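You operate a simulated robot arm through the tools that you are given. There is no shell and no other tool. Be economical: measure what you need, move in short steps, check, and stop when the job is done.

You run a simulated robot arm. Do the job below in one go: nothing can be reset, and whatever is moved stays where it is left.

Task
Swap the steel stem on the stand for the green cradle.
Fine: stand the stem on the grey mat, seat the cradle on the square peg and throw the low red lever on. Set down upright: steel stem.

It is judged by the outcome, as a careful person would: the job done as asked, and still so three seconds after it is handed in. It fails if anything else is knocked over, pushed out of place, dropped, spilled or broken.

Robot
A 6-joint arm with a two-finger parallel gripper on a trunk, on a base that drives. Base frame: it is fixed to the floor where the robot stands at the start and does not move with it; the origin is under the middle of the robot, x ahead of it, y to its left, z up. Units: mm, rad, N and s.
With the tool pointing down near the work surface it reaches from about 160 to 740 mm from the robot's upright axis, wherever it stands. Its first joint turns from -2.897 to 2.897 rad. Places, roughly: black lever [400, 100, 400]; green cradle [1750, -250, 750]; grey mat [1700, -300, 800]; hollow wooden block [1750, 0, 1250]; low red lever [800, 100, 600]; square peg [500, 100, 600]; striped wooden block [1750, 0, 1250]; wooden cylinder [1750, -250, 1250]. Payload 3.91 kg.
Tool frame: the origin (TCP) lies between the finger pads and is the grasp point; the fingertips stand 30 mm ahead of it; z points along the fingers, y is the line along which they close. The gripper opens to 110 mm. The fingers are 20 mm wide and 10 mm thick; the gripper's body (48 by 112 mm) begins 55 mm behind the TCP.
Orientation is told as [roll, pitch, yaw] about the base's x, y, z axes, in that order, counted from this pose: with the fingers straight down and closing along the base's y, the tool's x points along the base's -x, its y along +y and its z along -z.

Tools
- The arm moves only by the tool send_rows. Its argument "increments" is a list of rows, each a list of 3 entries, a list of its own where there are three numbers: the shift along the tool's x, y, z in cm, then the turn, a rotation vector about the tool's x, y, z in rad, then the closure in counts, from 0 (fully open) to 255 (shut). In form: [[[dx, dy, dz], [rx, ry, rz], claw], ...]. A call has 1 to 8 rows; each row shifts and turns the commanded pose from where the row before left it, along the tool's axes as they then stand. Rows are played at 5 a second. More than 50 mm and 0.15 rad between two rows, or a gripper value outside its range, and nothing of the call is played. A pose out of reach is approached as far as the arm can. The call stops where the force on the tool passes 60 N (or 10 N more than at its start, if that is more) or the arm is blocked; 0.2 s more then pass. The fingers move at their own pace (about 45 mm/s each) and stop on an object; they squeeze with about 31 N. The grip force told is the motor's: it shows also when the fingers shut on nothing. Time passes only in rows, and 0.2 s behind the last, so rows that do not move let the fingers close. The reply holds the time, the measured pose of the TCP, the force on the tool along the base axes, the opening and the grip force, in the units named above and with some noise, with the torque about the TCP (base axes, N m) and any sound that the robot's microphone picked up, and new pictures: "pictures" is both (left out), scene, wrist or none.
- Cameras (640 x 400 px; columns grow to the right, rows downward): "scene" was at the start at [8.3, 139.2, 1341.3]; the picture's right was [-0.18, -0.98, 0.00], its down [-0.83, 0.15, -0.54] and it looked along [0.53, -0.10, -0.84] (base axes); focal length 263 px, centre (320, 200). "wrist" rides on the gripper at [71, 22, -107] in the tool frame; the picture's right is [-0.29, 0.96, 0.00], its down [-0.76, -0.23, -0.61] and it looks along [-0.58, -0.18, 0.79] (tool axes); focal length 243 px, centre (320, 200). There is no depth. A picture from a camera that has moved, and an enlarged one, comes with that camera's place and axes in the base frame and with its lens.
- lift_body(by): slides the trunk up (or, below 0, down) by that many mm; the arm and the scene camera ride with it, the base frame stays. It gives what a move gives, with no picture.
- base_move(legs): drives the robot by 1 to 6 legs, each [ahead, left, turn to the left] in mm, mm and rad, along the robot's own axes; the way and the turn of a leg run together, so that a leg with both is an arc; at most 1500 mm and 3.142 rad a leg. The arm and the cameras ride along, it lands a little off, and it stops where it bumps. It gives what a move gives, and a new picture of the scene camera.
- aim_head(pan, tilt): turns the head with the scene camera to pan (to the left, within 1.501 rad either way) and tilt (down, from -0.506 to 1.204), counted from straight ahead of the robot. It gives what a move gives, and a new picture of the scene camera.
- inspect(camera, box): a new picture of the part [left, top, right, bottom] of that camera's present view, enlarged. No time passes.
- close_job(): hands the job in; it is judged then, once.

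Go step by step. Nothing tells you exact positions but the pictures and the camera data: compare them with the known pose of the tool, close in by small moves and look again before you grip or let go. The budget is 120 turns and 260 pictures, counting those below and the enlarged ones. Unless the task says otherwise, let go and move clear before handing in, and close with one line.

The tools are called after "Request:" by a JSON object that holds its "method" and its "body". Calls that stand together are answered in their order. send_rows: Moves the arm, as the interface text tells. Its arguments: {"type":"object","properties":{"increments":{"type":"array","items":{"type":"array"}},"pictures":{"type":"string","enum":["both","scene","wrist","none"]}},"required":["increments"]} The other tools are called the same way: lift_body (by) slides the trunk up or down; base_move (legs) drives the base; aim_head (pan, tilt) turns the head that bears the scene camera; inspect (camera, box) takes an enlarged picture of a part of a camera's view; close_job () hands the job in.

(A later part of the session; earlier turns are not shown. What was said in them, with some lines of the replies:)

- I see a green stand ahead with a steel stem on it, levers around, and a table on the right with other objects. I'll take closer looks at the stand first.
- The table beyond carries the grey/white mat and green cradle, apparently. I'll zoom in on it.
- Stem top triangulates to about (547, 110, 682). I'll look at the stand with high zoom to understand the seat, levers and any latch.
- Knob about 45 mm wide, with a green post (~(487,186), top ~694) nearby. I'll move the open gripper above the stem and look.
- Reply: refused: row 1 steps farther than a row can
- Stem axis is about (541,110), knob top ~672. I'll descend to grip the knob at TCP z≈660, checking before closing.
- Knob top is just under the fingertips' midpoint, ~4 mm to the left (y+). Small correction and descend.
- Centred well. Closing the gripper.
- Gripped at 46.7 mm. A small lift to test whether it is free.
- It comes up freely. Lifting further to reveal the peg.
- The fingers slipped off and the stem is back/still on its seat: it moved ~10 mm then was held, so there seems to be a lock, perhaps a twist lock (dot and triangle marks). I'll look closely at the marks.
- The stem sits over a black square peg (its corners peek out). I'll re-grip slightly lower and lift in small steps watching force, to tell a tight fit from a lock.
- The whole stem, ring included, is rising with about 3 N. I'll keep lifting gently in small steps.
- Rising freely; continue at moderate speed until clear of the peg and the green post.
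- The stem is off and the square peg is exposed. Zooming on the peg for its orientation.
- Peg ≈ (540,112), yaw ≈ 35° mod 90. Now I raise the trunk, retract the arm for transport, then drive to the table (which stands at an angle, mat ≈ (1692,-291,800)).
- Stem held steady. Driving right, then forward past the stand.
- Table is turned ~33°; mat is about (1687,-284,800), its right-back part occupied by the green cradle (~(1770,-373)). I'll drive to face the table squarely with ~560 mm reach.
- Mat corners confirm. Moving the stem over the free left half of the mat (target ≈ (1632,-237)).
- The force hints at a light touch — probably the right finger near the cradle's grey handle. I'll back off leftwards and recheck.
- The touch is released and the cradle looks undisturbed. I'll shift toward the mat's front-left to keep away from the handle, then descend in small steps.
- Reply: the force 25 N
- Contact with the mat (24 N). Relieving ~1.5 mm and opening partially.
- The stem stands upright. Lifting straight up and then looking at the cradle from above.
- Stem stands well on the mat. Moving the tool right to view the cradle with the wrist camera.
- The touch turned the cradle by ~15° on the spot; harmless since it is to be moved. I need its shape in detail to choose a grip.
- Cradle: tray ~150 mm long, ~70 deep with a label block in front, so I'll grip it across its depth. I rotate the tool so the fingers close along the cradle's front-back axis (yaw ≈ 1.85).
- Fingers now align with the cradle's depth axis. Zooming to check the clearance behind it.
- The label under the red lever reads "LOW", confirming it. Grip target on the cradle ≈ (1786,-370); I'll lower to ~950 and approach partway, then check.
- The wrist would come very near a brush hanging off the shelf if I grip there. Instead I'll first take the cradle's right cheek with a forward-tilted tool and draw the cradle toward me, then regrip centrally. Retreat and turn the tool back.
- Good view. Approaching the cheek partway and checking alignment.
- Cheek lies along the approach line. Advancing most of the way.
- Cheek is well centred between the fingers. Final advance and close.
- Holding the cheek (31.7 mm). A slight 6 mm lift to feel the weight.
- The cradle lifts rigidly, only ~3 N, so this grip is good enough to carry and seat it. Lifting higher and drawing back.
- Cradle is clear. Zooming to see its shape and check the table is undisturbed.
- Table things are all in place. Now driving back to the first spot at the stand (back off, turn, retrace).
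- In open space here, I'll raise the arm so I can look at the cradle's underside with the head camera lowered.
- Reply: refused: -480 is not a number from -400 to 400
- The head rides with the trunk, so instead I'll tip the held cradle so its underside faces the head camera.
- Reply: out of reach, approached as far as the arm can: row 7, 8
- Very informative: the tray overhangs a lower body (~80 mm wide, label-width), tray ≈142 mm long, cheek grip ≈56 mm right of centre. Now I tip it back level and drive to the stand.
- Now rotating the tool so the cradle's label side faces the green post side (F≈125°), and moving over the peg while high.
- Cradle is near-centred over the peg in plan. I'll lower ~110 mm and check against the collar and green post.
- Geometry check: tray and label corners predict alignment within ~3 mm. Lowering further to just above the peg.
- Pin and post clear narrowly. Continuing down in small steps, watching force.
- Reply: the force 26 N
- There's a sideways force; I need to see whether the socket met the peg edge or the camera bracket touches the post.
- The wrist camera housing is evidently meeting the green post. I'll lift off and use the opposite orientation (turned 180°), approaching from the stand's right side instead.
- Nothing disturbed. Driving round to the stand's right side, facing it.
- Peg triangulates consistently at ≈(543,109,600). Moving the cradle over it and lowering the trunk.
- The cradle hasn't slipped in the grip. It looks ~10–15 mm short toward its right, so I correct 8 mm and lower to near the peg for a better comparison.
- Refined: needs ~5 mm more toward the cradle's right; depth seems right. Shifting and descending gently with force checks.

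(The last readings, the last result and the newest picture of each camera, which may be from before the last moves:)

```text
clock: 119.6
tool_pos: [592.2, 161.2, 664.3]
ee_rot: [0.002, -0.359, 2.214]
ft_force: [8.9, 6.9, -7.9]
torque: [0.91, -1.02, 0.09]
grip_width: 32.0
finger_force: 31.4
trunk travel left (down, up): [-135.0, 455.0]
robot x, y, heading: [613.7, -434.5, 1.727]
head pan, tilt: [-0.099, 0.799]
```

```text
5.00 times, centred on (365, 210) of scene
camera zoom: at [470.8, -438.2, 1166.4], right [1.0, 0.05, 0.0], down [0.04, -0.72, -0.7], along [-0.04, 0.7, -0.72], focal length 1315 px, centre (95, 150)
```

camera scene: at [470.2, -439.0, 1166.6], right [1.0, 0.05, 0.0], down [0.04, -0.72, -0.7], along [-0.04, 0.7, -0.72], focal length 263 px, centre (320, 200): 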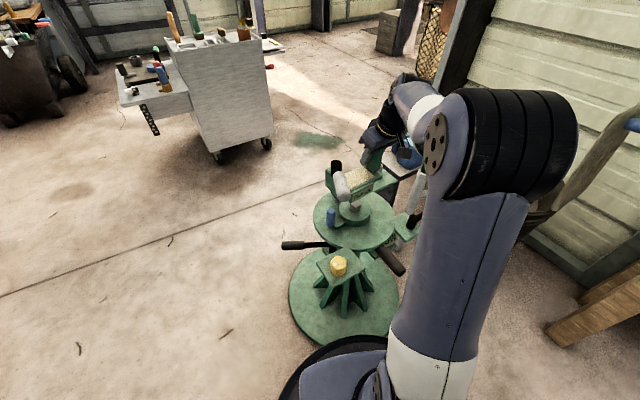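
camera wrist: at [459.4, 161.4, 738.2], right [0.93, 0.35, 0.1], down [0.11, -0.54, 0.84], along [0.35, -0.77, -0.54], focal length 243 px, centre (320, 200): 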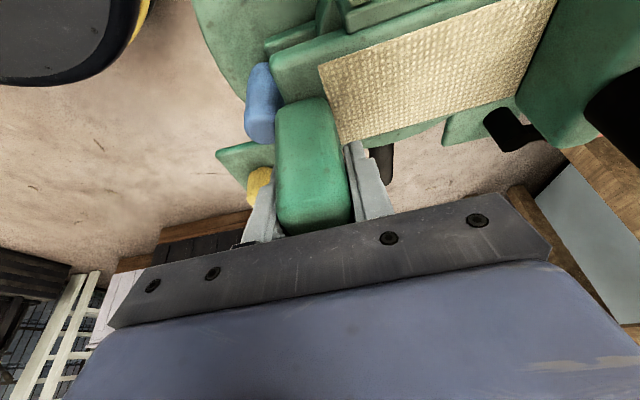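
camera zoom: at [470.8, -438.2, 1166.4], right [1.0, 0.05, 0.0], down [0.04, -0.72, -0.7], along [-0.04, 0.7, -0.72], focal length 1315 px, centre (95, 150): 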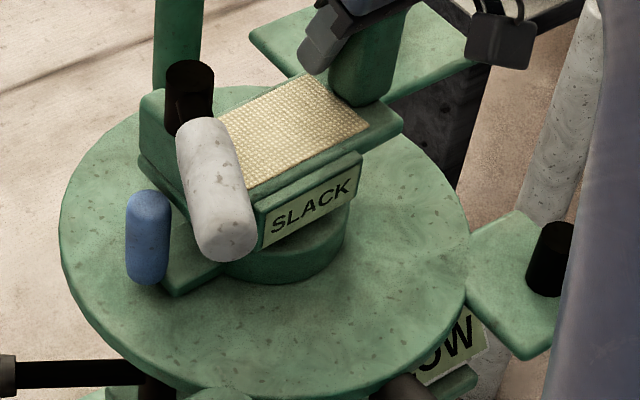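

Contact signature: the socket is engaging the peg and being pushed toward its right. I shift 2 mm that way and continue down.

Request:
{"method": "send_rows", "body": {"increments": [[[0, -0.2, 0], [0, 0, 0], 255], [[0, 0, 0], [0, 0, 0], 255]], "pictures": "none"}}

Request:
{"method": "send_rows", "body": {"increments": [[[0.1, 0, 0.28], [0, 0, 0], 255], [[0, 0, 0], [0, 0, 0], 255]], "pictures": "none"}}

Request:
{"method": "send_rows", "body": {"increments": [[[0.1, 0, 0.28], [0, 0, 0], 255], [[0, 0, 0], [0, 0, 0], 255]], "pictures": "none"}}

```text
clock: 120.2
tool_pos: [590.9, 161.3, 664.7]
ee_rot: [0.004, -0.36, 2.214]
ft_force: [2.1, 0.9, -4.7]
torque: [0.36, -0.46, 0.09]
grip_width: 32.0
finger_force: 31.1
trunk travel left (down, up): [-135.0, 455.0]
robot x, y, heading: [614.5, -437.3, 1.725]
head pan, tilt: [-0.099, 0.799]
```

```text
clock: 120.8
tool_pos: [591.6, 160.9, 662.4]
ee_rot: [0.0, -0.361, 2.214]
ft_force: [1.1, -1.2, -3.7]
torque: [0.03, -0.21, 0.11]
grip_width: 31.7
finger_force: 31.5
trunk travel left (down, up): [-135.0, 455.0]
robot x, y, heading: [616.0, -436.7, 1.721]
head pan, tilt: [-0.099, 0.799]
```

```text
clock: 121.4
tool_pos: [591.0, 160.3, 659.6]
ee_rot: [0.004, -0.361, 2.215]
ft_force: [1.7, -1.7, -3.1]
torque: [0.06, -0.22, 0.13]
grip_width: 32.1
finger_force: 30.6
trunk travel left (down, up): [-135.0, 455.0]
robot x, y, heading: [618.4, -435.1, 1.722]
head pan, tilt: [-0.099, 0.799]
```

Forces dropped to almost nothing while still descending — the socket is on the peg. Continuing down until it bottoms.

Request:
{"method": "send_rows", "body": {"increments": [[[0.1, 0, 0.28], [0, 0, 0], 255], [[0.1, 0, 0.28], [0, 0, 0], 255], [[0, 0, 0], [0, 0, 0], 255]], "pictures": "none"}}

Request:
{"method": "send_rows", "body": {"increments": [[[0.1, 0, 0.28], [0, 0, 0], 255], [[0, 0, 0], [0, 0, 0], 255]], "pictures": "none"}}

Request:
{"method": "send_rows", "body": {"increments": [[[0.1, 0, 0.28], [0, 0, 0], 255], [[0, 0, 0], [0, 0, 0], 255]], "pictures": "none"}}

Request:
{"method": "inspect", "body": {"camera": "scene", "box": [325, 170, 405, 250]}}

```text
clock: 122.2
tool_pos: [591.7, 161.4, 655.0]
ee_rot: [0.002, -0.359, 2.216]
ft_force: [5.0, -6.1, 3.6]
torque: [-0.49, -0.08, 0.48]
grip_width: 31.7
finger_force: 31.1
trunk travel left (down, up): [-135.0, 455.0]
robot x, y, heading: [618.5, -433.3, 1.722]
head pan, tilt: [-0.099, 0.799]
```

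```text
clock: 122.8
tool_pos: [592.4, 162.0, 653.2]
ee_rot: [-0.003, -0.364, 2.215]
ft_force: [6.3, -8.8, 26.9]
torque: [-0.89, 0.86, 0.66]
grip_width: 31.8
finger_force: 30.9
trunk travel left (down, up): [-135.0, 455.0]
robot x, y, heading: [617.6, -437.3, 1.723]
head pan, tilt: [-0.099, 0.799]
```

```text
clock: 123.4
tool_pos: [591.9, 162.4, 648.3]
ee_rot: [-0.002, -0.364, 2.215]
ft_force: [6.9, -1.8, 27.1]
torque: [-1.33, 1.61, 0.71]
grip_width: 32.0
finger_force: 31.8
trunk travel left (down, up): [-135.0, 455.0]
robot x, y, heading: [615.7, -435.8, 1.724]
head pan, tilt: [-0.099, 0.799]
```

```text
5.00 times, centred on (365, 210) of scene
camera zoom: at [470.8, -440.8, 1166.8], right [1.0, 0.05, 0.0], down [0.04, -0.71, -0.7], along [-0.04, 0.7, -0.72], focal length 1315 px, centre (95, 150)
```

zoom: 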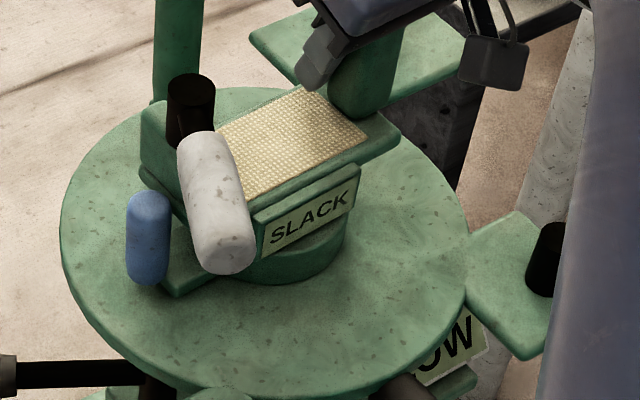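

It dropped the full ~18 mm peg height and bottoms out near the predicted 647. Relieve the press and release.

Request:
{"method": "send_rows", "body": {"increments": [[[-0.08, 0, -0.2], [0, 0, 0], 255], [[0, 0, 0], [0, 0, 0], 255]], "pictures": "none"}}

Request:
{"method": "send_rows", "body": {"increments": [[[0, 0, 0], [0, 0, 0], 165], [[0, 0, 0], [0, 0, 0], 140], [[0, 0, 0], [0, 0, 0], 115], [[0, 0, 0], [0, 0, 0], 115]]}}

Request:
{"method": "inspect", "body": {"camera": "scene", "box": [325, 170, 405, 250]}}

```text
clock: 124.0
tool_pos: [592.9, 162.3, 649.4]
ee_rot: [0.002, -0.362, 2.215]
ft_force: [2.3, 5.5, 13.7]
torque: [0.43, 0.42, -0.17]
grip_width: 31.9
finger_force: 30.9
trunk travel left (down, up): [-135.0, 455.0]
robot x, y, heading: [618.9, -436.8, 1.718]
head pan, tilt: [-0.099, 0.799]
```

```text
clock: 125.0
tool_pos: [591.5, 161.9, 649.2]
ee_rot: [0.002, -0.357, 2.214]
ft_force: [0.1, -0.9, 2.3]
torque: [0.08, -0.02, 0.03]
grip_width: 60.6
finger_force: 0.0
trunk travel left (down, up): [-135.0, 455.0]
robot x, y, heading: [616.8, -435.0, 1.722]
head pan, tilt: [-0.099, 0.799]
camera scene: at [470.3, -439.4, 1166.5], right [1.0, 0.05, 0.0], down [0.04, -0.72, -0.7], along [-0.04, 0.7, -0.72], focal length 263 px, centre (320, 200)
camera wrist: at [637.2, 65.1, 725.7], right [-0.93, -0.36, 0.1], down [-0.11, 0.54, 0.84], along [-0.35, 0.76, -0.54], focal length 243 px, centre (320, 200)
```

scene: 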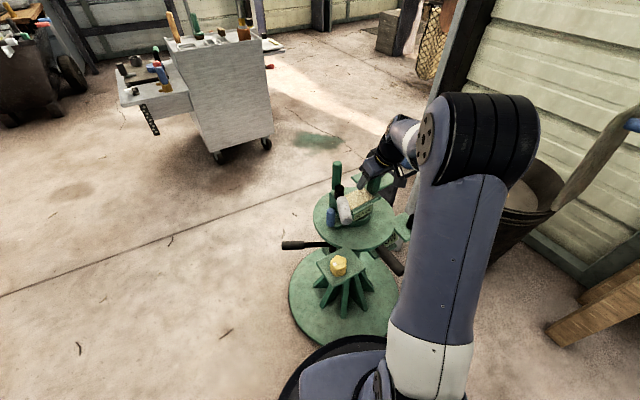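
wrist: 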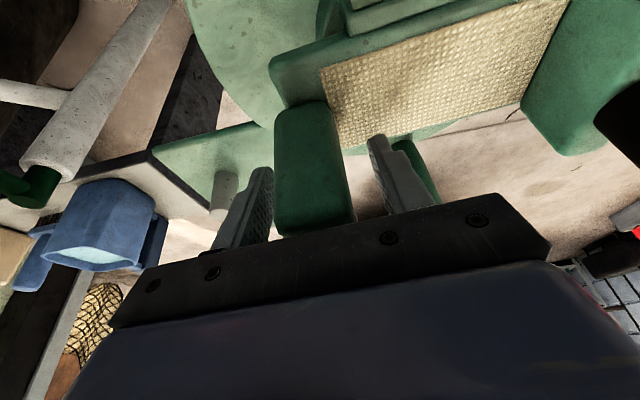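

```text
5.00 times, centred on (365, 210) of scene
camera zoom: at [470.3, -439.4, 1166.5], right [1.0, 0.05, 0.0], down [0.04, -0.72, -0.7], along [-0.04, 0.7, -0.72], focal length 1315 px, centre (95, 150)
```

zoom: 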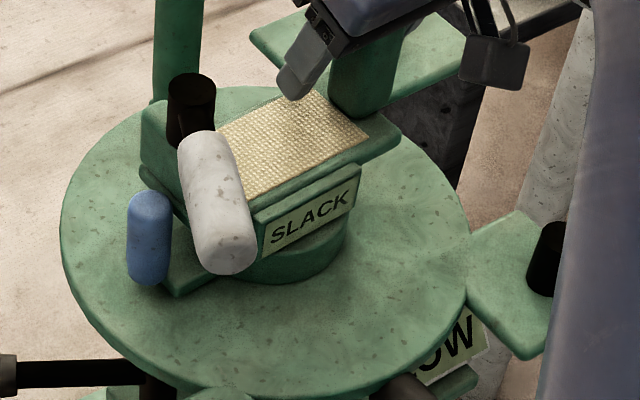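

The cradle sits level on the collar. Withdrawing along the tool axis.

Request:
{"method": "send_rows", "body": {"increments": [[[0, 0, -1.5], [0, 0, 0], 115], [[0, 0, -2], [0, 0, 0], 115], [[0, 0, -3], [0, 0, 0], 115], [[0, 0, -4], [0, 0, 0], 115], [[0, 0, -4], [0, 0, 0], 115], [[0, 0, -4], [0, 0, 0], 115], [[0, 0, -4], [0, 0, 0], 115], [[0, 0, 0], [0, 0, 0], 115]]}}

Request:
{"method": "inspect", "body": {"camera": "wrist", "box": [160, 0, 560, 250]}}

Request:
{"method": "inspect", "body": {"camera": "scene", "box": [300, 150, 440, 290]}}

```text
clock: 126.8
tool_pos: [641.3, 100.4, 862.4]
ee_rot: [0.0, -0.359, 2.214]
ft_force: [0.7, 0.0, -0.7]
torque: [-0.02, -0.01, -0.04]
grip_width: 60.3
finger_force: 0.0
trunk travel left (down, up): [-135.0, 455.0]
robot x, y, heading: [615.3, -433.3, 1.721]
head pan, tilt: [-0.099, 0.799]
camera scene: at [470.3, -439.2, 1166.6], right [1.0, 0.05, 0.0], down [0.04, -0.72, -0.7], along [-0.04, 0.7, -0.72], focal length 263 px, centre (320, 200)
camera wrist: at [685.7, 4.5, 938.5], right [-0.93, -0.36, 0.1], down [-0.11, 0.54, 0.84], along [-0.35, 0.76, -0.54], focal length 243 px, centre (320, 200)
```

scene: 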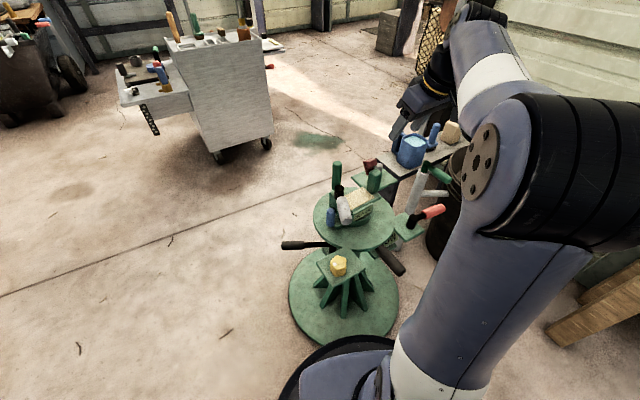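
wrist: 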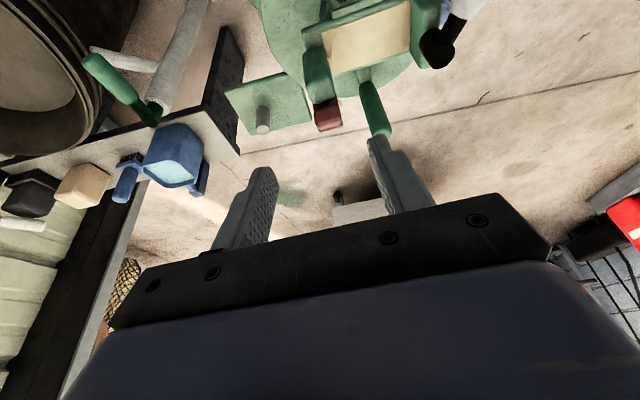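

```text
1.60 times, centred on (360, 125) of wrist
camera zoom: at [685.7, 4.5, 938.5], right [-0.93, -0.36, 0.1], down [-0.11, 0.54, 0.84], along [-0.35, 0.76, -0.54], focal length 388 px, centre (256, 320)
```

zoom: 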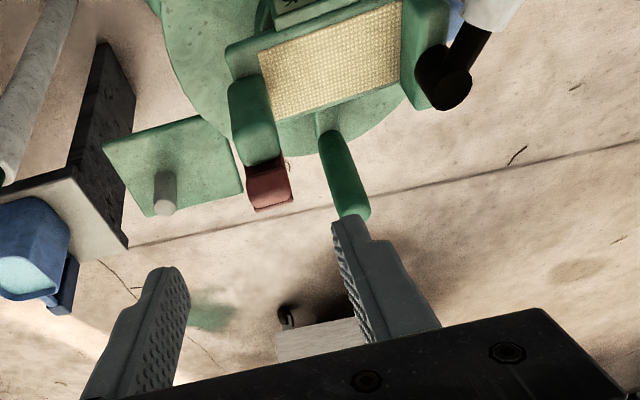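

```text
2.86 times, centred on (370, 220) of scene
camera zoom: at [470.3, -439.2, 1166.6], right [1.0, 0.05, 0.0], down [0.04, -0.72, -0.7], along [-0.04, 0.7, -0.72], focal length 751 px, centre (177, 143)
```

zoom: 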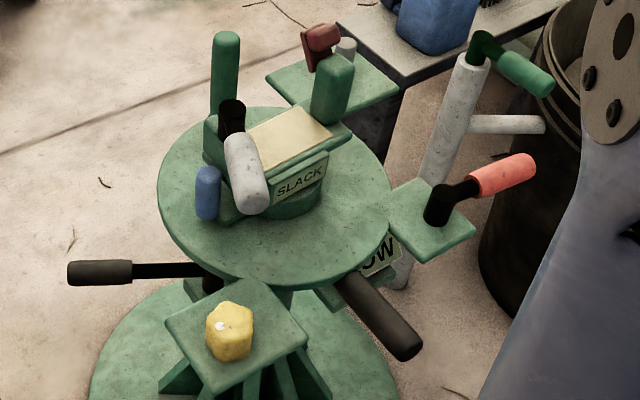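

The cradle is seated well. Now the low red lever: zooming in for marks and its motion.

Request:
{"method": "inspect", "body": {"camera": "scene", "box": [380, 190, 460, 260]}}

Request:
{"method": "send_rows", "body": {"increments": [[[0, 0, 0], [0, 0.12, 0], 0], [[0, 0, 0], [0, 0.12, 0], 0], [[0, 0, 0], [0, 0.12, 0], 0], [[0, 0, 0], [0, 0, 0.12], 0], [[0, 0, 0], [0, 0, 0.12], 0], [[0, 0, 0], [0, 0, 0.12], 0], [[0, 0, 0], [0, 0, 0.13], 0], [[0, 0, 0], [0, 0, 0], 0]], "pictures": "wrist"}}

```text
5.71 times, centred on (420, 225) of scene
camera zoom: at [470.3, -439.2, 1166.6], right [1.0, 0.05, 0.0], down [0.04, -0.72, -0.7], along [-0.04, 0.7, -0.72], focal length 1502 px, centre (-251, 57)
```

zoom: 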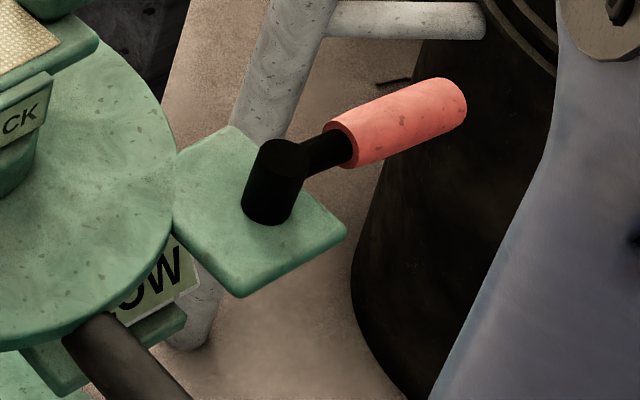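

```text
clock: 128.6
tool_pos: [640.2, 98.8, 859.8]
ee_rot: [0.002, 0.003, 1.723]
ft_force: [-0.7, 1.1, 0.4]
torque: [0.01, -0.01, -0.01]
grip_width: 110.0
finger_force: 0.1
trunk travel left (down, up): [-135.0, 455.0]
robot x, y, heading: [614.6, -440.5, 1.724]
head pan, tilt: [-0.099, 0.799]
camera wrist: at [629.7, 25.3, 969.5], right [-0.99, 0.14, 0.0], down [0.11, 0.79, 0.61], along [0.09, 0.6, -0.79], focal length 243 px, centre (320, 200)
```

wrist: 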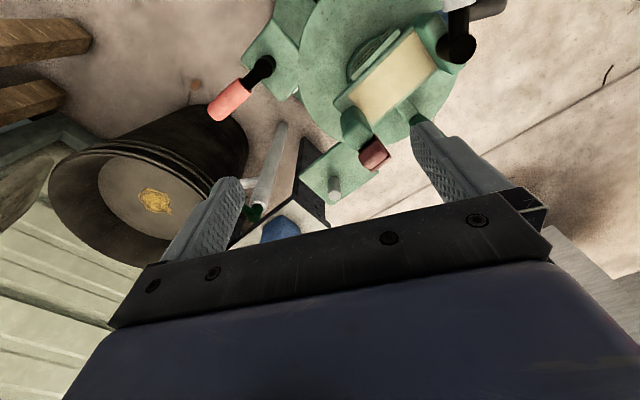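

Request:
{"method": "inspect", "body": {"camera": "wrist", "box": [190, 20, 310, 130]}}

Request:
{"method": "base_move", "body": {"legs": [[0, -130, 0]]}}

```text
3.64 times, centred on (250, 75) of wrist
camera zoom: at [629.7, 25.3, 969.5], right [-0.99, 0.14, 0.0], down [0.11, 0.79, 0.61], along [0.09, 0.6, -0.79], focal length 882 px, centre (574, 654)
```

zoom: 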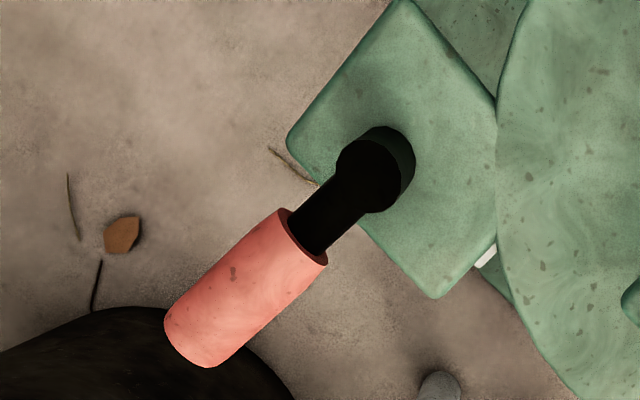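

```text
clock: 129.8
tool_pos: [767.8, 118.7, 860.5]
ee_rot: [0.001, 0.0, 1.722]
ft_force: [-0.4, -0.2, 0.5]
torque: [0.0, 0.0, -0.01]
grip_width: 109.9
finger_force: 0.1
trunk travel left (down, up): [-135.0, 455.0]
robot x, y, heading: [746.2, -417.7, 1.724]
head pan, tilt: [-0.099, 0.799]
camera scene: at [597.4, -419.6, 1166.6], right [1.0, 0.05, 0.0], down [0.04, -0.72, -0.7], along [-0.04, 0.7, -0.72], focal length 263 px, centre (320, 200)
```

scene: 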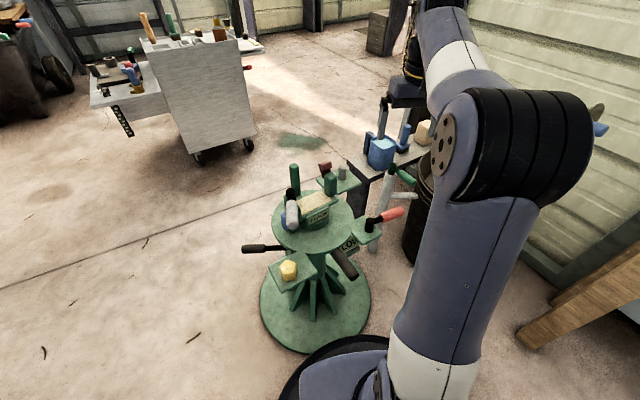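

Request:
{"method": "inspect", "body": {"camera": "scene", "box": [330, 185, 420, 265]}}

Request:
{"method": "inspect", "body": {"camera": "wrist", "box": [200, 0, 460, 180]}}

```text
5.00 times, centred on (375, 225) of scene
camera zoom: at [597.4, -419.6, 1166.6], right [1.0, 0.05, 0.0], down [0.04, -0.72, -0.7], along [-0.04, 0.7, -0.72], focal length 1315 px, centre (45, 75)
```

zoom: 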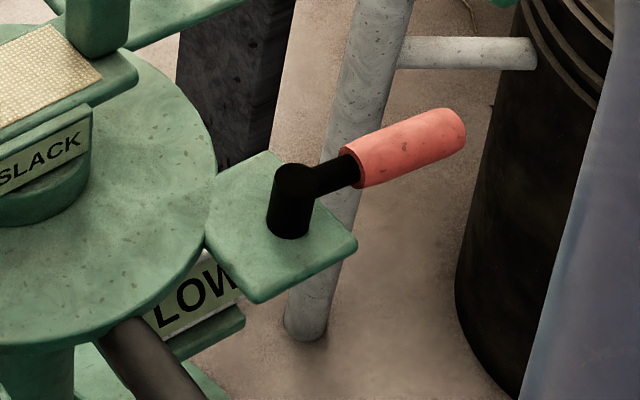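

```text
2.22 times, centred on (330, 90) of wrist
camera zoom: at [757.6, 44.6, 969.4], right [-0.99, 0.14, 0.0], down [0.11, 0.79, 0.61], along [0.09, 0.6, -0.79], focal length 539 px, centre (298, 444)
```

zoom: 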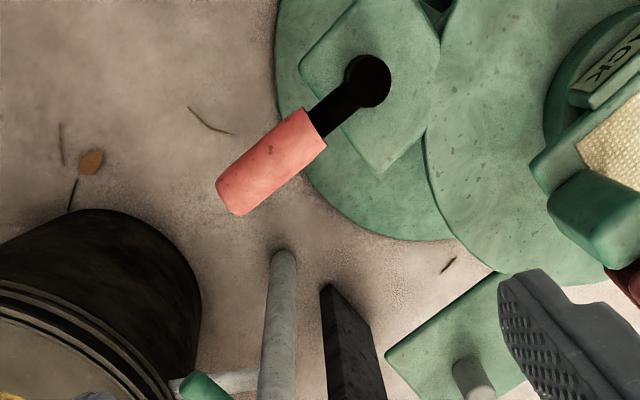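

The lever is a horizontal handle on a vertical post: pivot ≈ (716,72), handle pointing ~30° with end ≈ (818,130), z≈570. I'll close the fingers, go down on its far side, and draw it toward the robot gently to see which way it throws.

Request:
{"method": "send_rows", "body": {"increments": [[[-1.4, -0.9, 0], [0, 0, 0], 255], [[-1.4, -0.9, 3], [0, 0, 0], 255], [[0, 0, 4], [0, 0, 0], 255], [[0, 0, 4], [0, 0, 0], 255], [[0, 0, 4], [0, 0, 0], 255], [[0, 0, 4], [0, 0, 0], 255], [[0, 0, 0], [0, 0, 0], 255], [[0, 0, 0], [0, 0, 0], 255]]}}

Request:
{"method": "inspect", "body": {"camera": "scene", "box": [330, 150, 430, 265]}}

Request:
{"method": "inspect", "body": {"camera": "wrist", "box": [160, 20, 460, 240]}}

```text
clock: 131.6
tool_pos: [780.7, 148.8, 670.9]
ee_rot: [0.0, -0.001, 1.724]
ft_force: [-1.0, 0.0, 0.7]
torque: [0.01, 0.03, 0.01]
grip_width: 0.0
finger_force: 30.8
trunk travel left (down, up): [-135.0, 455.0]
robot x, y, heading: [744.8, -418.8, 1.719]
head pan, tilt: [-0.099, 0.799]
camera scene: at [597.5, -419.6, 1166.6], right [1.0, 0.05, 0.0], down [0.04, -0.72, -0.7], along [-0.04, 0.7, -0.72], focal length 263 px, centre (320, 200)
camera wrist: at [770.8, 74.9, 780.1], right [-0.99, 0.14, 0.0], down [0.11, 0.79, 0.61], along [0.09, 0.6, -0.79], focal length 243 px, centre (320, 200)
```

scene: 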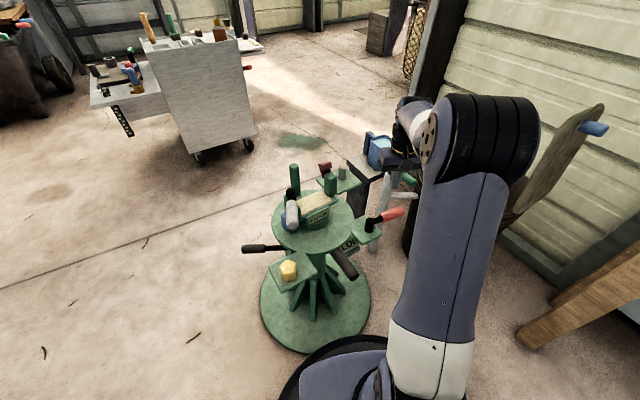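
wrist: 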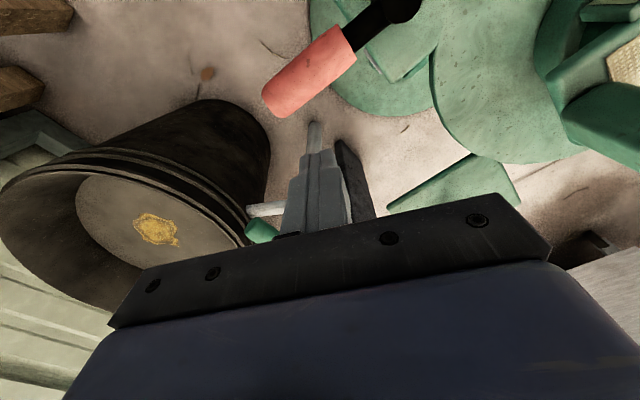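

```text
3.48 times, centred on (380, 208) of scene
camera zoom: at [597.5, -419.6, 1166.6], right [1.0, 0.05, 0.0], down [0.04, -0.72, -0.7], along [-0.04, 0.7, -0.72], focal length 914 px, centre (111, 174)
```

zoom: 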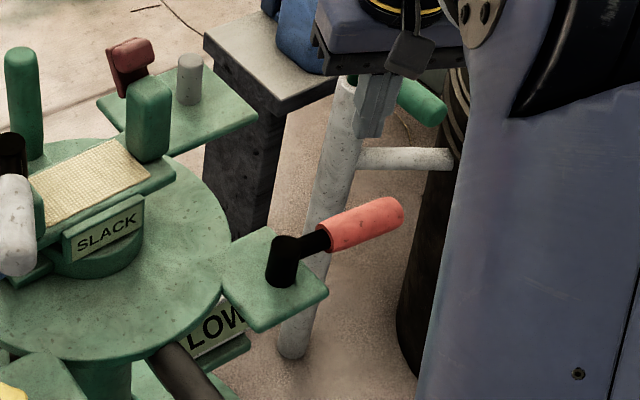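

```text
1.82 times, centred on (310, 130) of wrist
camera zoom: at [770.8, 74.9, 780.1], right [-0.99, 0.14, 0.0], down [0.11, 0.79, 0.61], along [0.09, 0.6, -0.79], focal length 441 px, centre (338, 327)
```

zoom: 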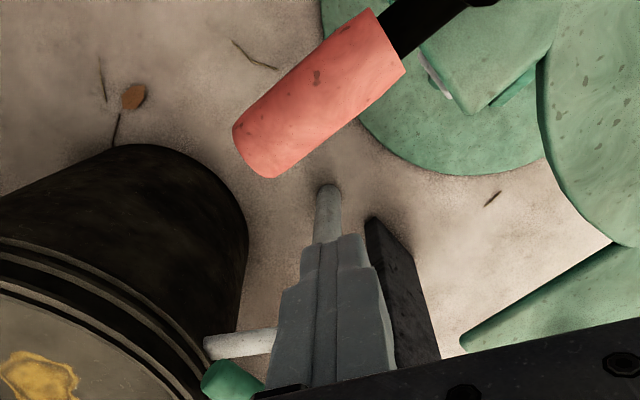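

Clearance beside the handle is ~15 mm. Descending so the fingertips are at handle height.

Request:
{"method": "send_rows", "body": {"increments": [[[0, 0, 3], [0, 0, 0], 255], [[0, 0, 3], [0, 0, 0], 255], [[0, 0, 2.2], [0, 0, 0], 255], [[0, 0, 0], [0, 0, 0], 255]], "pictures": "wrist"}}

Request:
{"method": "inspect", "body": {"camera": "scene", "box": [340, 170, 430, 265]}}

```text
clock: 132.6
tool_pos: [781.2, 148.1, 590.6]
ee_rot: [0.0, 0.002, 1.723]
ft_force: [-0.1, -0.9, 1.0]
torque: [0.01, 0.03, 0.0]
grip_width: 0.0
finger_force: 31.7
trunk travel left (down, up): [-135.0, 455.0]
robot x, y, heading: [745.2, -417.5, 1.724]
head pan, tilt: [-0.099, 0.799]
camera wrist: at [770.1, 74.6, 699.5], right [-0.99, 0.14, 0.0], down [0.11, 0.79, 0.61], along [0.09, 0.6, -0.79], focal length 243 px, centre (320, 200)
```

wrist: 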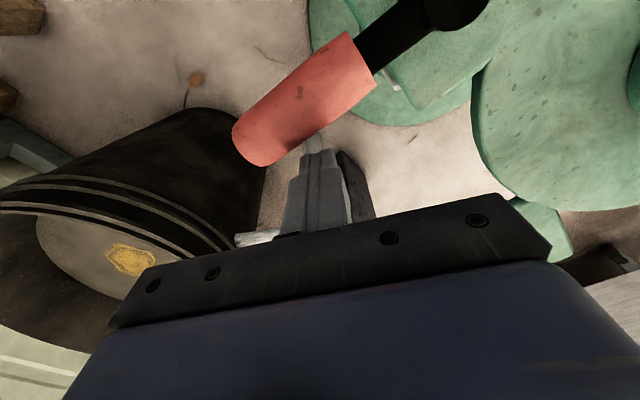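

```text
4.21 times, centred on (385, 218) of scene
camera zoom: at [597.5, -419.6, 1166.6], right [1.0, 0.05, 0.0], down [0.04, -0.72, -0.7], along [-0.04, 0.7, -0.72], focal length 1107 px, centre (46, 126)
```

zoom: 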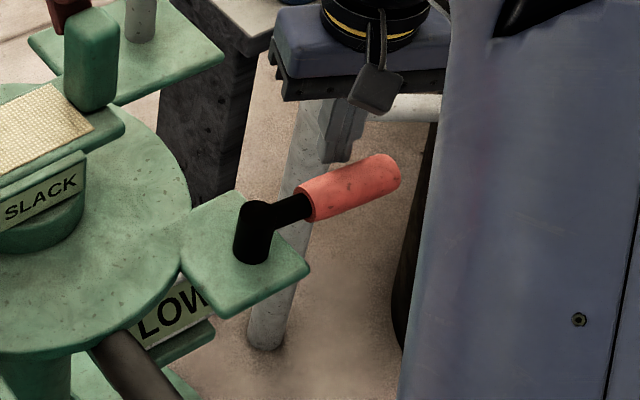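

Fingertips are behind the handle. Lower 8 mm more and begin pulling gently.

Request:
{"method": "send_rows", "body": {"increments": [[[0, 0, 0.8], [0, 0, 0], 255], [[0.75, -0.28, 0], [0, 0, 0], 255], [[0.75, -0.28, 0], [0, 0, 0], 255], [[0, 0, 0], [0, 0, 0], 255]], "pictures": "none"}}

Request:
{"method": "send_rows", "body": {"increments": [[[0.5, -0.19, 0], [0, 0, 0], 255], [[0.5, -0.19, 0], [0, 0, 0], 255], [[0, 0, 0], [0, 0, 0], 255]], "pictures": "wrist"}}

```text
clock: 133.6
tool_pos: [789.1, 134.8, 582.8]
ee_rot: [0.001, -0.001, 1.723]
ft_force: [0.6, 2.4, 0.6]
torque: [0.04, -0.04, 0.02]
grip_width: 0.1
finger_force: 31.2
trunk travel left (down, up): [-135.0, 455.0]
robot x, y, heading: [745.9, -417.8, 1.722]
head pan, tilt: [-0.099, 0.799]
```

```text
clock: 134.4
tool_pos: [794.0, 125.7, 581.0]
ee_rot: [0.004, 0.002, 1.723]
ft_force: [0.3, 1.2, 1.1]
torque: [-0.01, 0.01, -0.01]
grip_width: 0.0
finger_force: 31.2
trunk travel left (down, up): [-135.0, 455.0]
robot x, y, heading: [745.7, -411.9, 1.724]
head pan, tilt: [-0.099, 0.799]
camera wrist: at [783.2, 52.0, 690.0], right [-0.99, 0.14, 0.0], down [0.11, 0.79, 0.61], along [0.09, 0.6, -0.8], focal length 243 px, centre (320, 200)
```

wrist: 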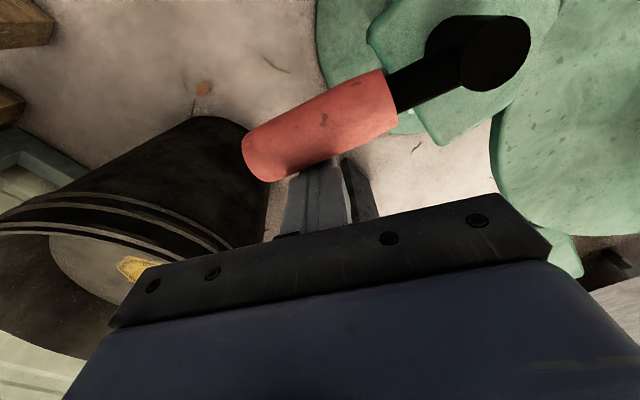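

The lever swings easily under 2 N. Continuing along its arc.

Request:
{"method": "send_rows", "body": {"increments": [[[1.1, -0.14, 0], [0, 0, 0], 255], [[1.22, -0.37, 0], [0, 0, 0], 255], [[1.29, -0.16, 0], [0, 0, 0], 255], [[0, 0, 0], [0, 0, 0], 255]], "pictures": "wrist"}}

Request:
{"method": "send_rows", "body": {"increments": [[[1.31, 0, 0], [0, 0, 0], 255], [[1.23, 0.19, 0], [0, 0, 0], 255], [[0, 0, 0], [0, 0, 0], 255]], "pictures": "wrist"}}

```text
clock: 135.4
tool_pos: [805.4, 89.2, 580.5]
ee_rot: [0.0, 0.002, 1.722]
ft_force: [0.0, 0.6, -0.2]
torque: [0.03, 0.01, 0.01]
grip_width: 0.0
finger_force: 30.5
trunk travel left (down, up): [-135.0, 455.0]
robot x, y, heading: [744.1, -417.7, 1.719]
head pan, tilt: [-0.099, 0.799]
camera wrist: at [795.6, 16.1, 689.6], right [-0.99, 0.14, 0.0], down [0.11, 0.79, 0.61], along [0.09, 0.6, -0.79], focal length 243 px, centre (320, 200)
```

wrist: 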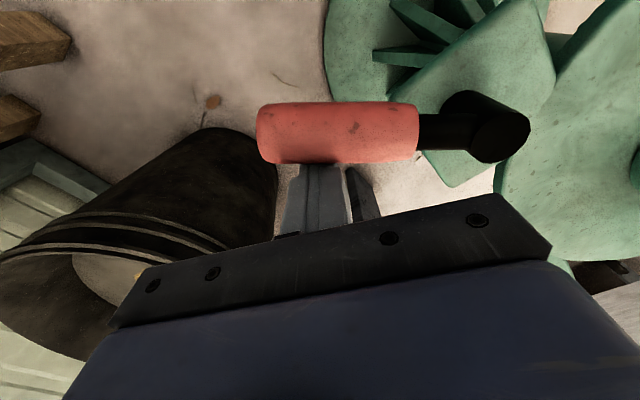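

```text
clock: 136.2
tool_pos: [808.1, 64.5, 580.3]
ee_rot: [0.0, 0.001, 1.723]
ft_force: [-0.5, 1.8, 1.2]
torque: [-0.01, 0.03, -0.01]
grip_width: 0.0
finger_force: 30.9
trunk travel left (down, up): [-135.0, 455.0]
robot x, y, heading: [745.4, -419.3, 1.716]
head pan, tilt: [-0.099, 0.799]
camera wrist: at [798.2, -8.6, 689.2], right [-0.99, 0.14, 0.0], down [0.11, 0.79, 0.61], along [0.09, 0.6, -0.79], focal length 243 px, centre (320, 200)
```

wrist: 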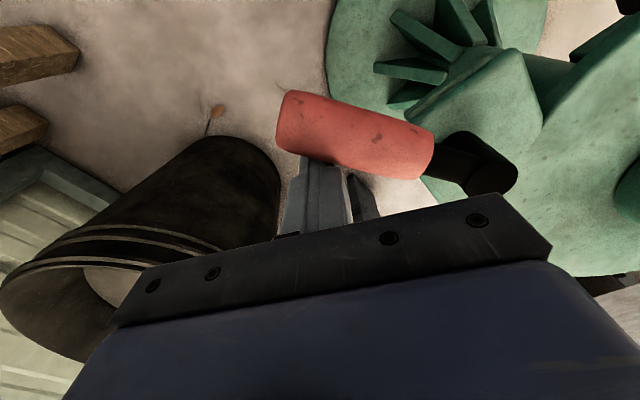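

Still turning freely; continue further along the arc, with force checks for the stop.

Request:
{"method": "send_rows", "body": {"increments": [[[1.11, 0.37, 0], [0, 0, 0], 255], [[1.18, 0.53, 0], [0, 0, 0], 255], [[0, 0, 0], [0, 0, 0], 255]], "pictures": "none"}}

Request:
{"method": "send_rows", "body": {"increments": [[[1.05, 0.72, 0], [0, 0, 0], 255], [[0.99, 0.81, 0], [0, 0, 0], 255], [[0, 0, 0], [0, 0, 0], 255]], "pictures": "wrist"}}

Request:
{"method": "inspect", "body": {"camera": "scene", "box": [330, 185, 430, 275]}}

```text
clock: 136.8
tool_pos: [808.8, 57.9, 582.5]
ee_rot: [-0.014, -0.031, 1.72]
ft_force: [5.8, 16.7, -11.7]
torque: [0.29, -0.13, -0.08]
grip_width: 0.2
finger_force: 31.4
trunk travel left (down, up): [-135.0, 455.0]
robot x, y, heading: [739.5, -413.9, 1.718]
head pan, tilt: [-0.099, 0.799]
stopped in row 2: the force on the tool passed its limit at 72 N (the readings are from after the stop); the commanded pose is now the measured one
```

```text
clock: 137.2
tool_pos: [809.2, 58.8, 585.9]
ee_rot: [-0.021, -0.054, 1.719]
ft_force: [6.6, 17.4, -12.9]
torque: [0.38, -0.21, -0.06]
grip_width: 0.0
finger_force: 30.9
trunk travel left (down, up): [-135.0, 455.0]
robot x, y, heading: [746.6, -416.0, 1.723]
head pan, tilt: [-0.099, 0.799]
stopped in row 1: the force on the tool passed its limit at 70 N (the readings are from after the stop); the commanded pose is now the measured one
camera wrist: at [795.7, -21.1, 689.8], right [-0.99, 0.15, -0.01], down [0.11, 0.75, 0.65], along [0.1, 0.64, -0.76], focal length 243 px, centre (320, 200)
```

wrist: 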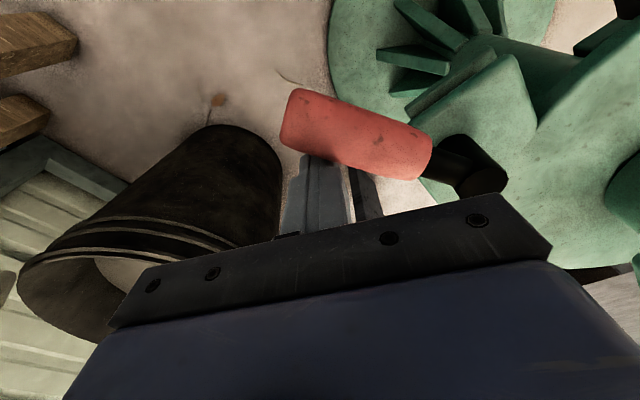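

```text
4.44 times, centred on (380, 230) of scene
camera zoom: at [598.6, -416.0, 1166.7], right [1.0, 0.05, 0.0], down [0.03, -0.72, -0.7], along [-0.03, 0.7, -0.72], focal length 1168 px, centre (53, 67)
```

zoom: 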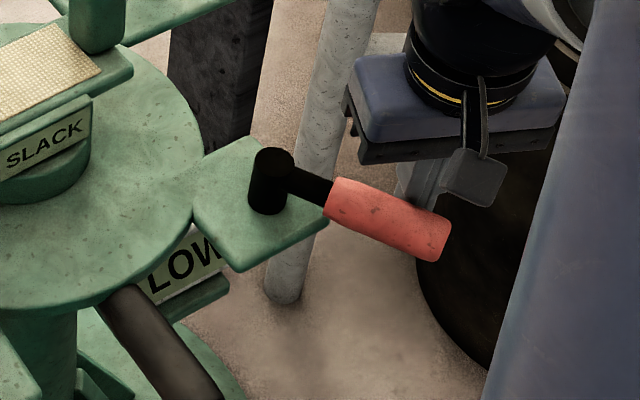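

The lever met a hard stop after ~55° of throw: it's on. Backing off, lifting away, and checking that it and the cradle stay.

Request:
{"method": "send_rows", "body": {"increments": [[[-0.5, 0, 0], [0, 0, 0], 255], [[-1.2, -0.2, 0], [0, 0, 0], 255], [[-1, 0, 0], [0, 0, 0], 255], [[0, 0, -4], [0, 0, 0], 255], [[0, 0, -4], [0, 0, 0], 255], [[0, 0, -4], [0, 0, 0], 255], [[0, 0, -4], [0, 0, 0], 255], [[0, 0, -4], [0, 0, 0], 255]], "pictures": "both"}}

Request:
{"method": "inspect", "body": {"camera": "scene", "box": [260, 150, 430, 290]}}

```text
clock: 139.0
tool_pos: [803.5, 73.4, 788.2]
ee_rot: [-0.019, -0.049, 1.722]
ft_force: [0.4, 0.1, 0.2]
torque: [-0.03, -0.03, -0.02]
grip_width: 0.0
finger_force: 30.9
trunk travel left (down, up): [-135.0, 455.0]
robot x, y, heading: [741.0, -412.6, 1.724]
head pan, tilt: [-0.099, 0.799]
camera scene: at [598.1, -417.6, 1166.6], right [1.0, 0.05, 0.0], down [0.04, -0.72, -0.7], along [-0.03, 0.7, -0.72], focal length 263 px, centre (320, 200)
camera wrist: at [790.9, -6.1, 892.0], right [-0.99, 0.15, 0.0], down [0.11, 0.75, 0.65], along [0.1, 0.64, -0.76], focal length 243 px, centre (320, 200)
```

scene: 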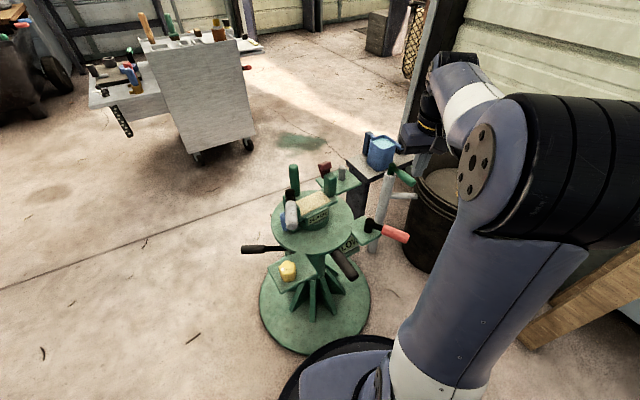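
wrist: 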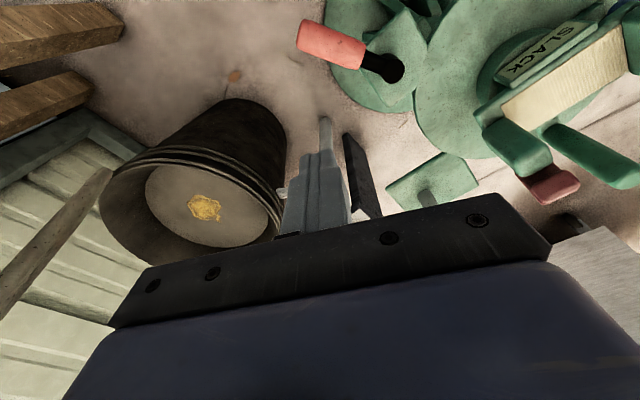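

```text
2.86 times, centred on (345, 220) of scene
camera zoom: at [598.1, -417.6, 1166.6], right [1.0, 0.05, 0.0], down [0.04, -0.72, -0.7], along [-0.03, 0.7, -0.72], focal length 751 px, centre (249, 143)
```

zoom: 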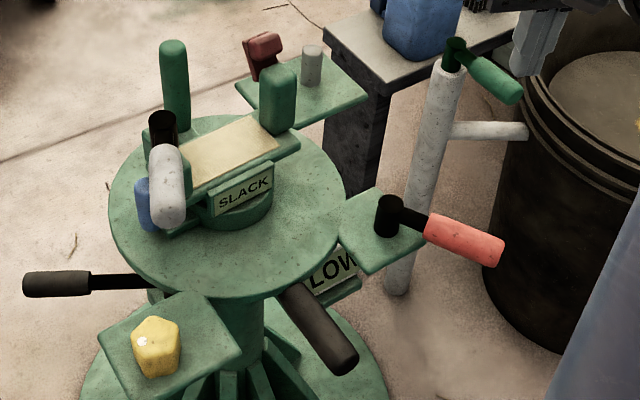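

The lever stays on and the cradle is seated. A last look back at the stem on the mat.

Request:
{"method": "aim_head", "body": {"pan": -1.45, "tilt": 0.3}}

Request:
{"method": "inspect", "body": {"camera": "scene", "box": [250, 120, 450, 280]}}

```text
clock: 140.5
tool_pos: [803.8, 72.8, 787.6]
ee_rot: [-0.019, -0.048, 1.719]
ft_force: [0.3, 0.5, -0.7]
torque: [0.0, -0.02, -0.01]
grip_width: 0.1
finger_force: 31.2
trunk travel left (down, up): [-135.0, 455.0]
robot x, y, heading: [744.2, -415.2, 1.723]
head pan, tilt: [-1.45, 0.3]
camera scene: at [692.0, -473.5, 1211.0], right [0.27, -0.96, 0.0], down [-0.29, -0.08, -0.96], along [0.92, 0.25, -0.3], focal length 263 px, centre (320, 200)
```

scene: 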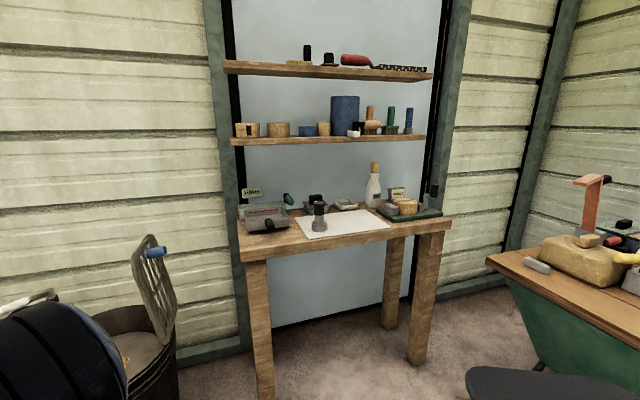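

```text
2.50 times, centred on (350, 200) of scene
camera zoom: at [692.0, -473.5, 1211.0], right [0.27, -0.96, 0.0], down [-0.29, -0.08, -0.96], along [0.92, 0.25, -0.3], focal length 657 px, centre (245, 200)
```

zoom: 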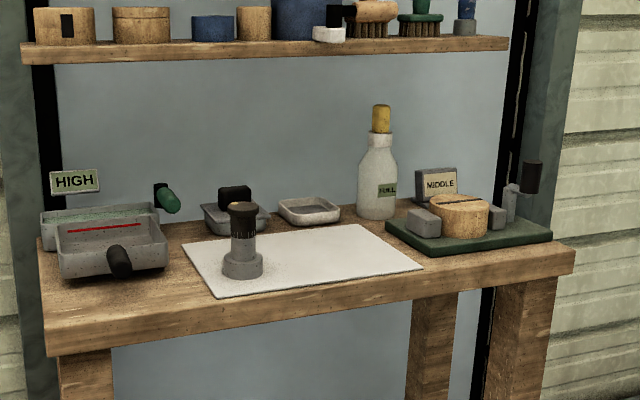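

The stem stands upright on the mat, everything else is in place, and the gripper is clear. Handing in.

Request:
{"method": "close_job", "body": {}}

```text
The job is handed in.
```

The swap is done: the steel stem stands upright on the grey mat, the green cradle is seated on the square peg, and the low red lever is thrown to its stop. There were no on/off marks that I could see on the lever, so I took the stop it swung to from its starting position as "on".
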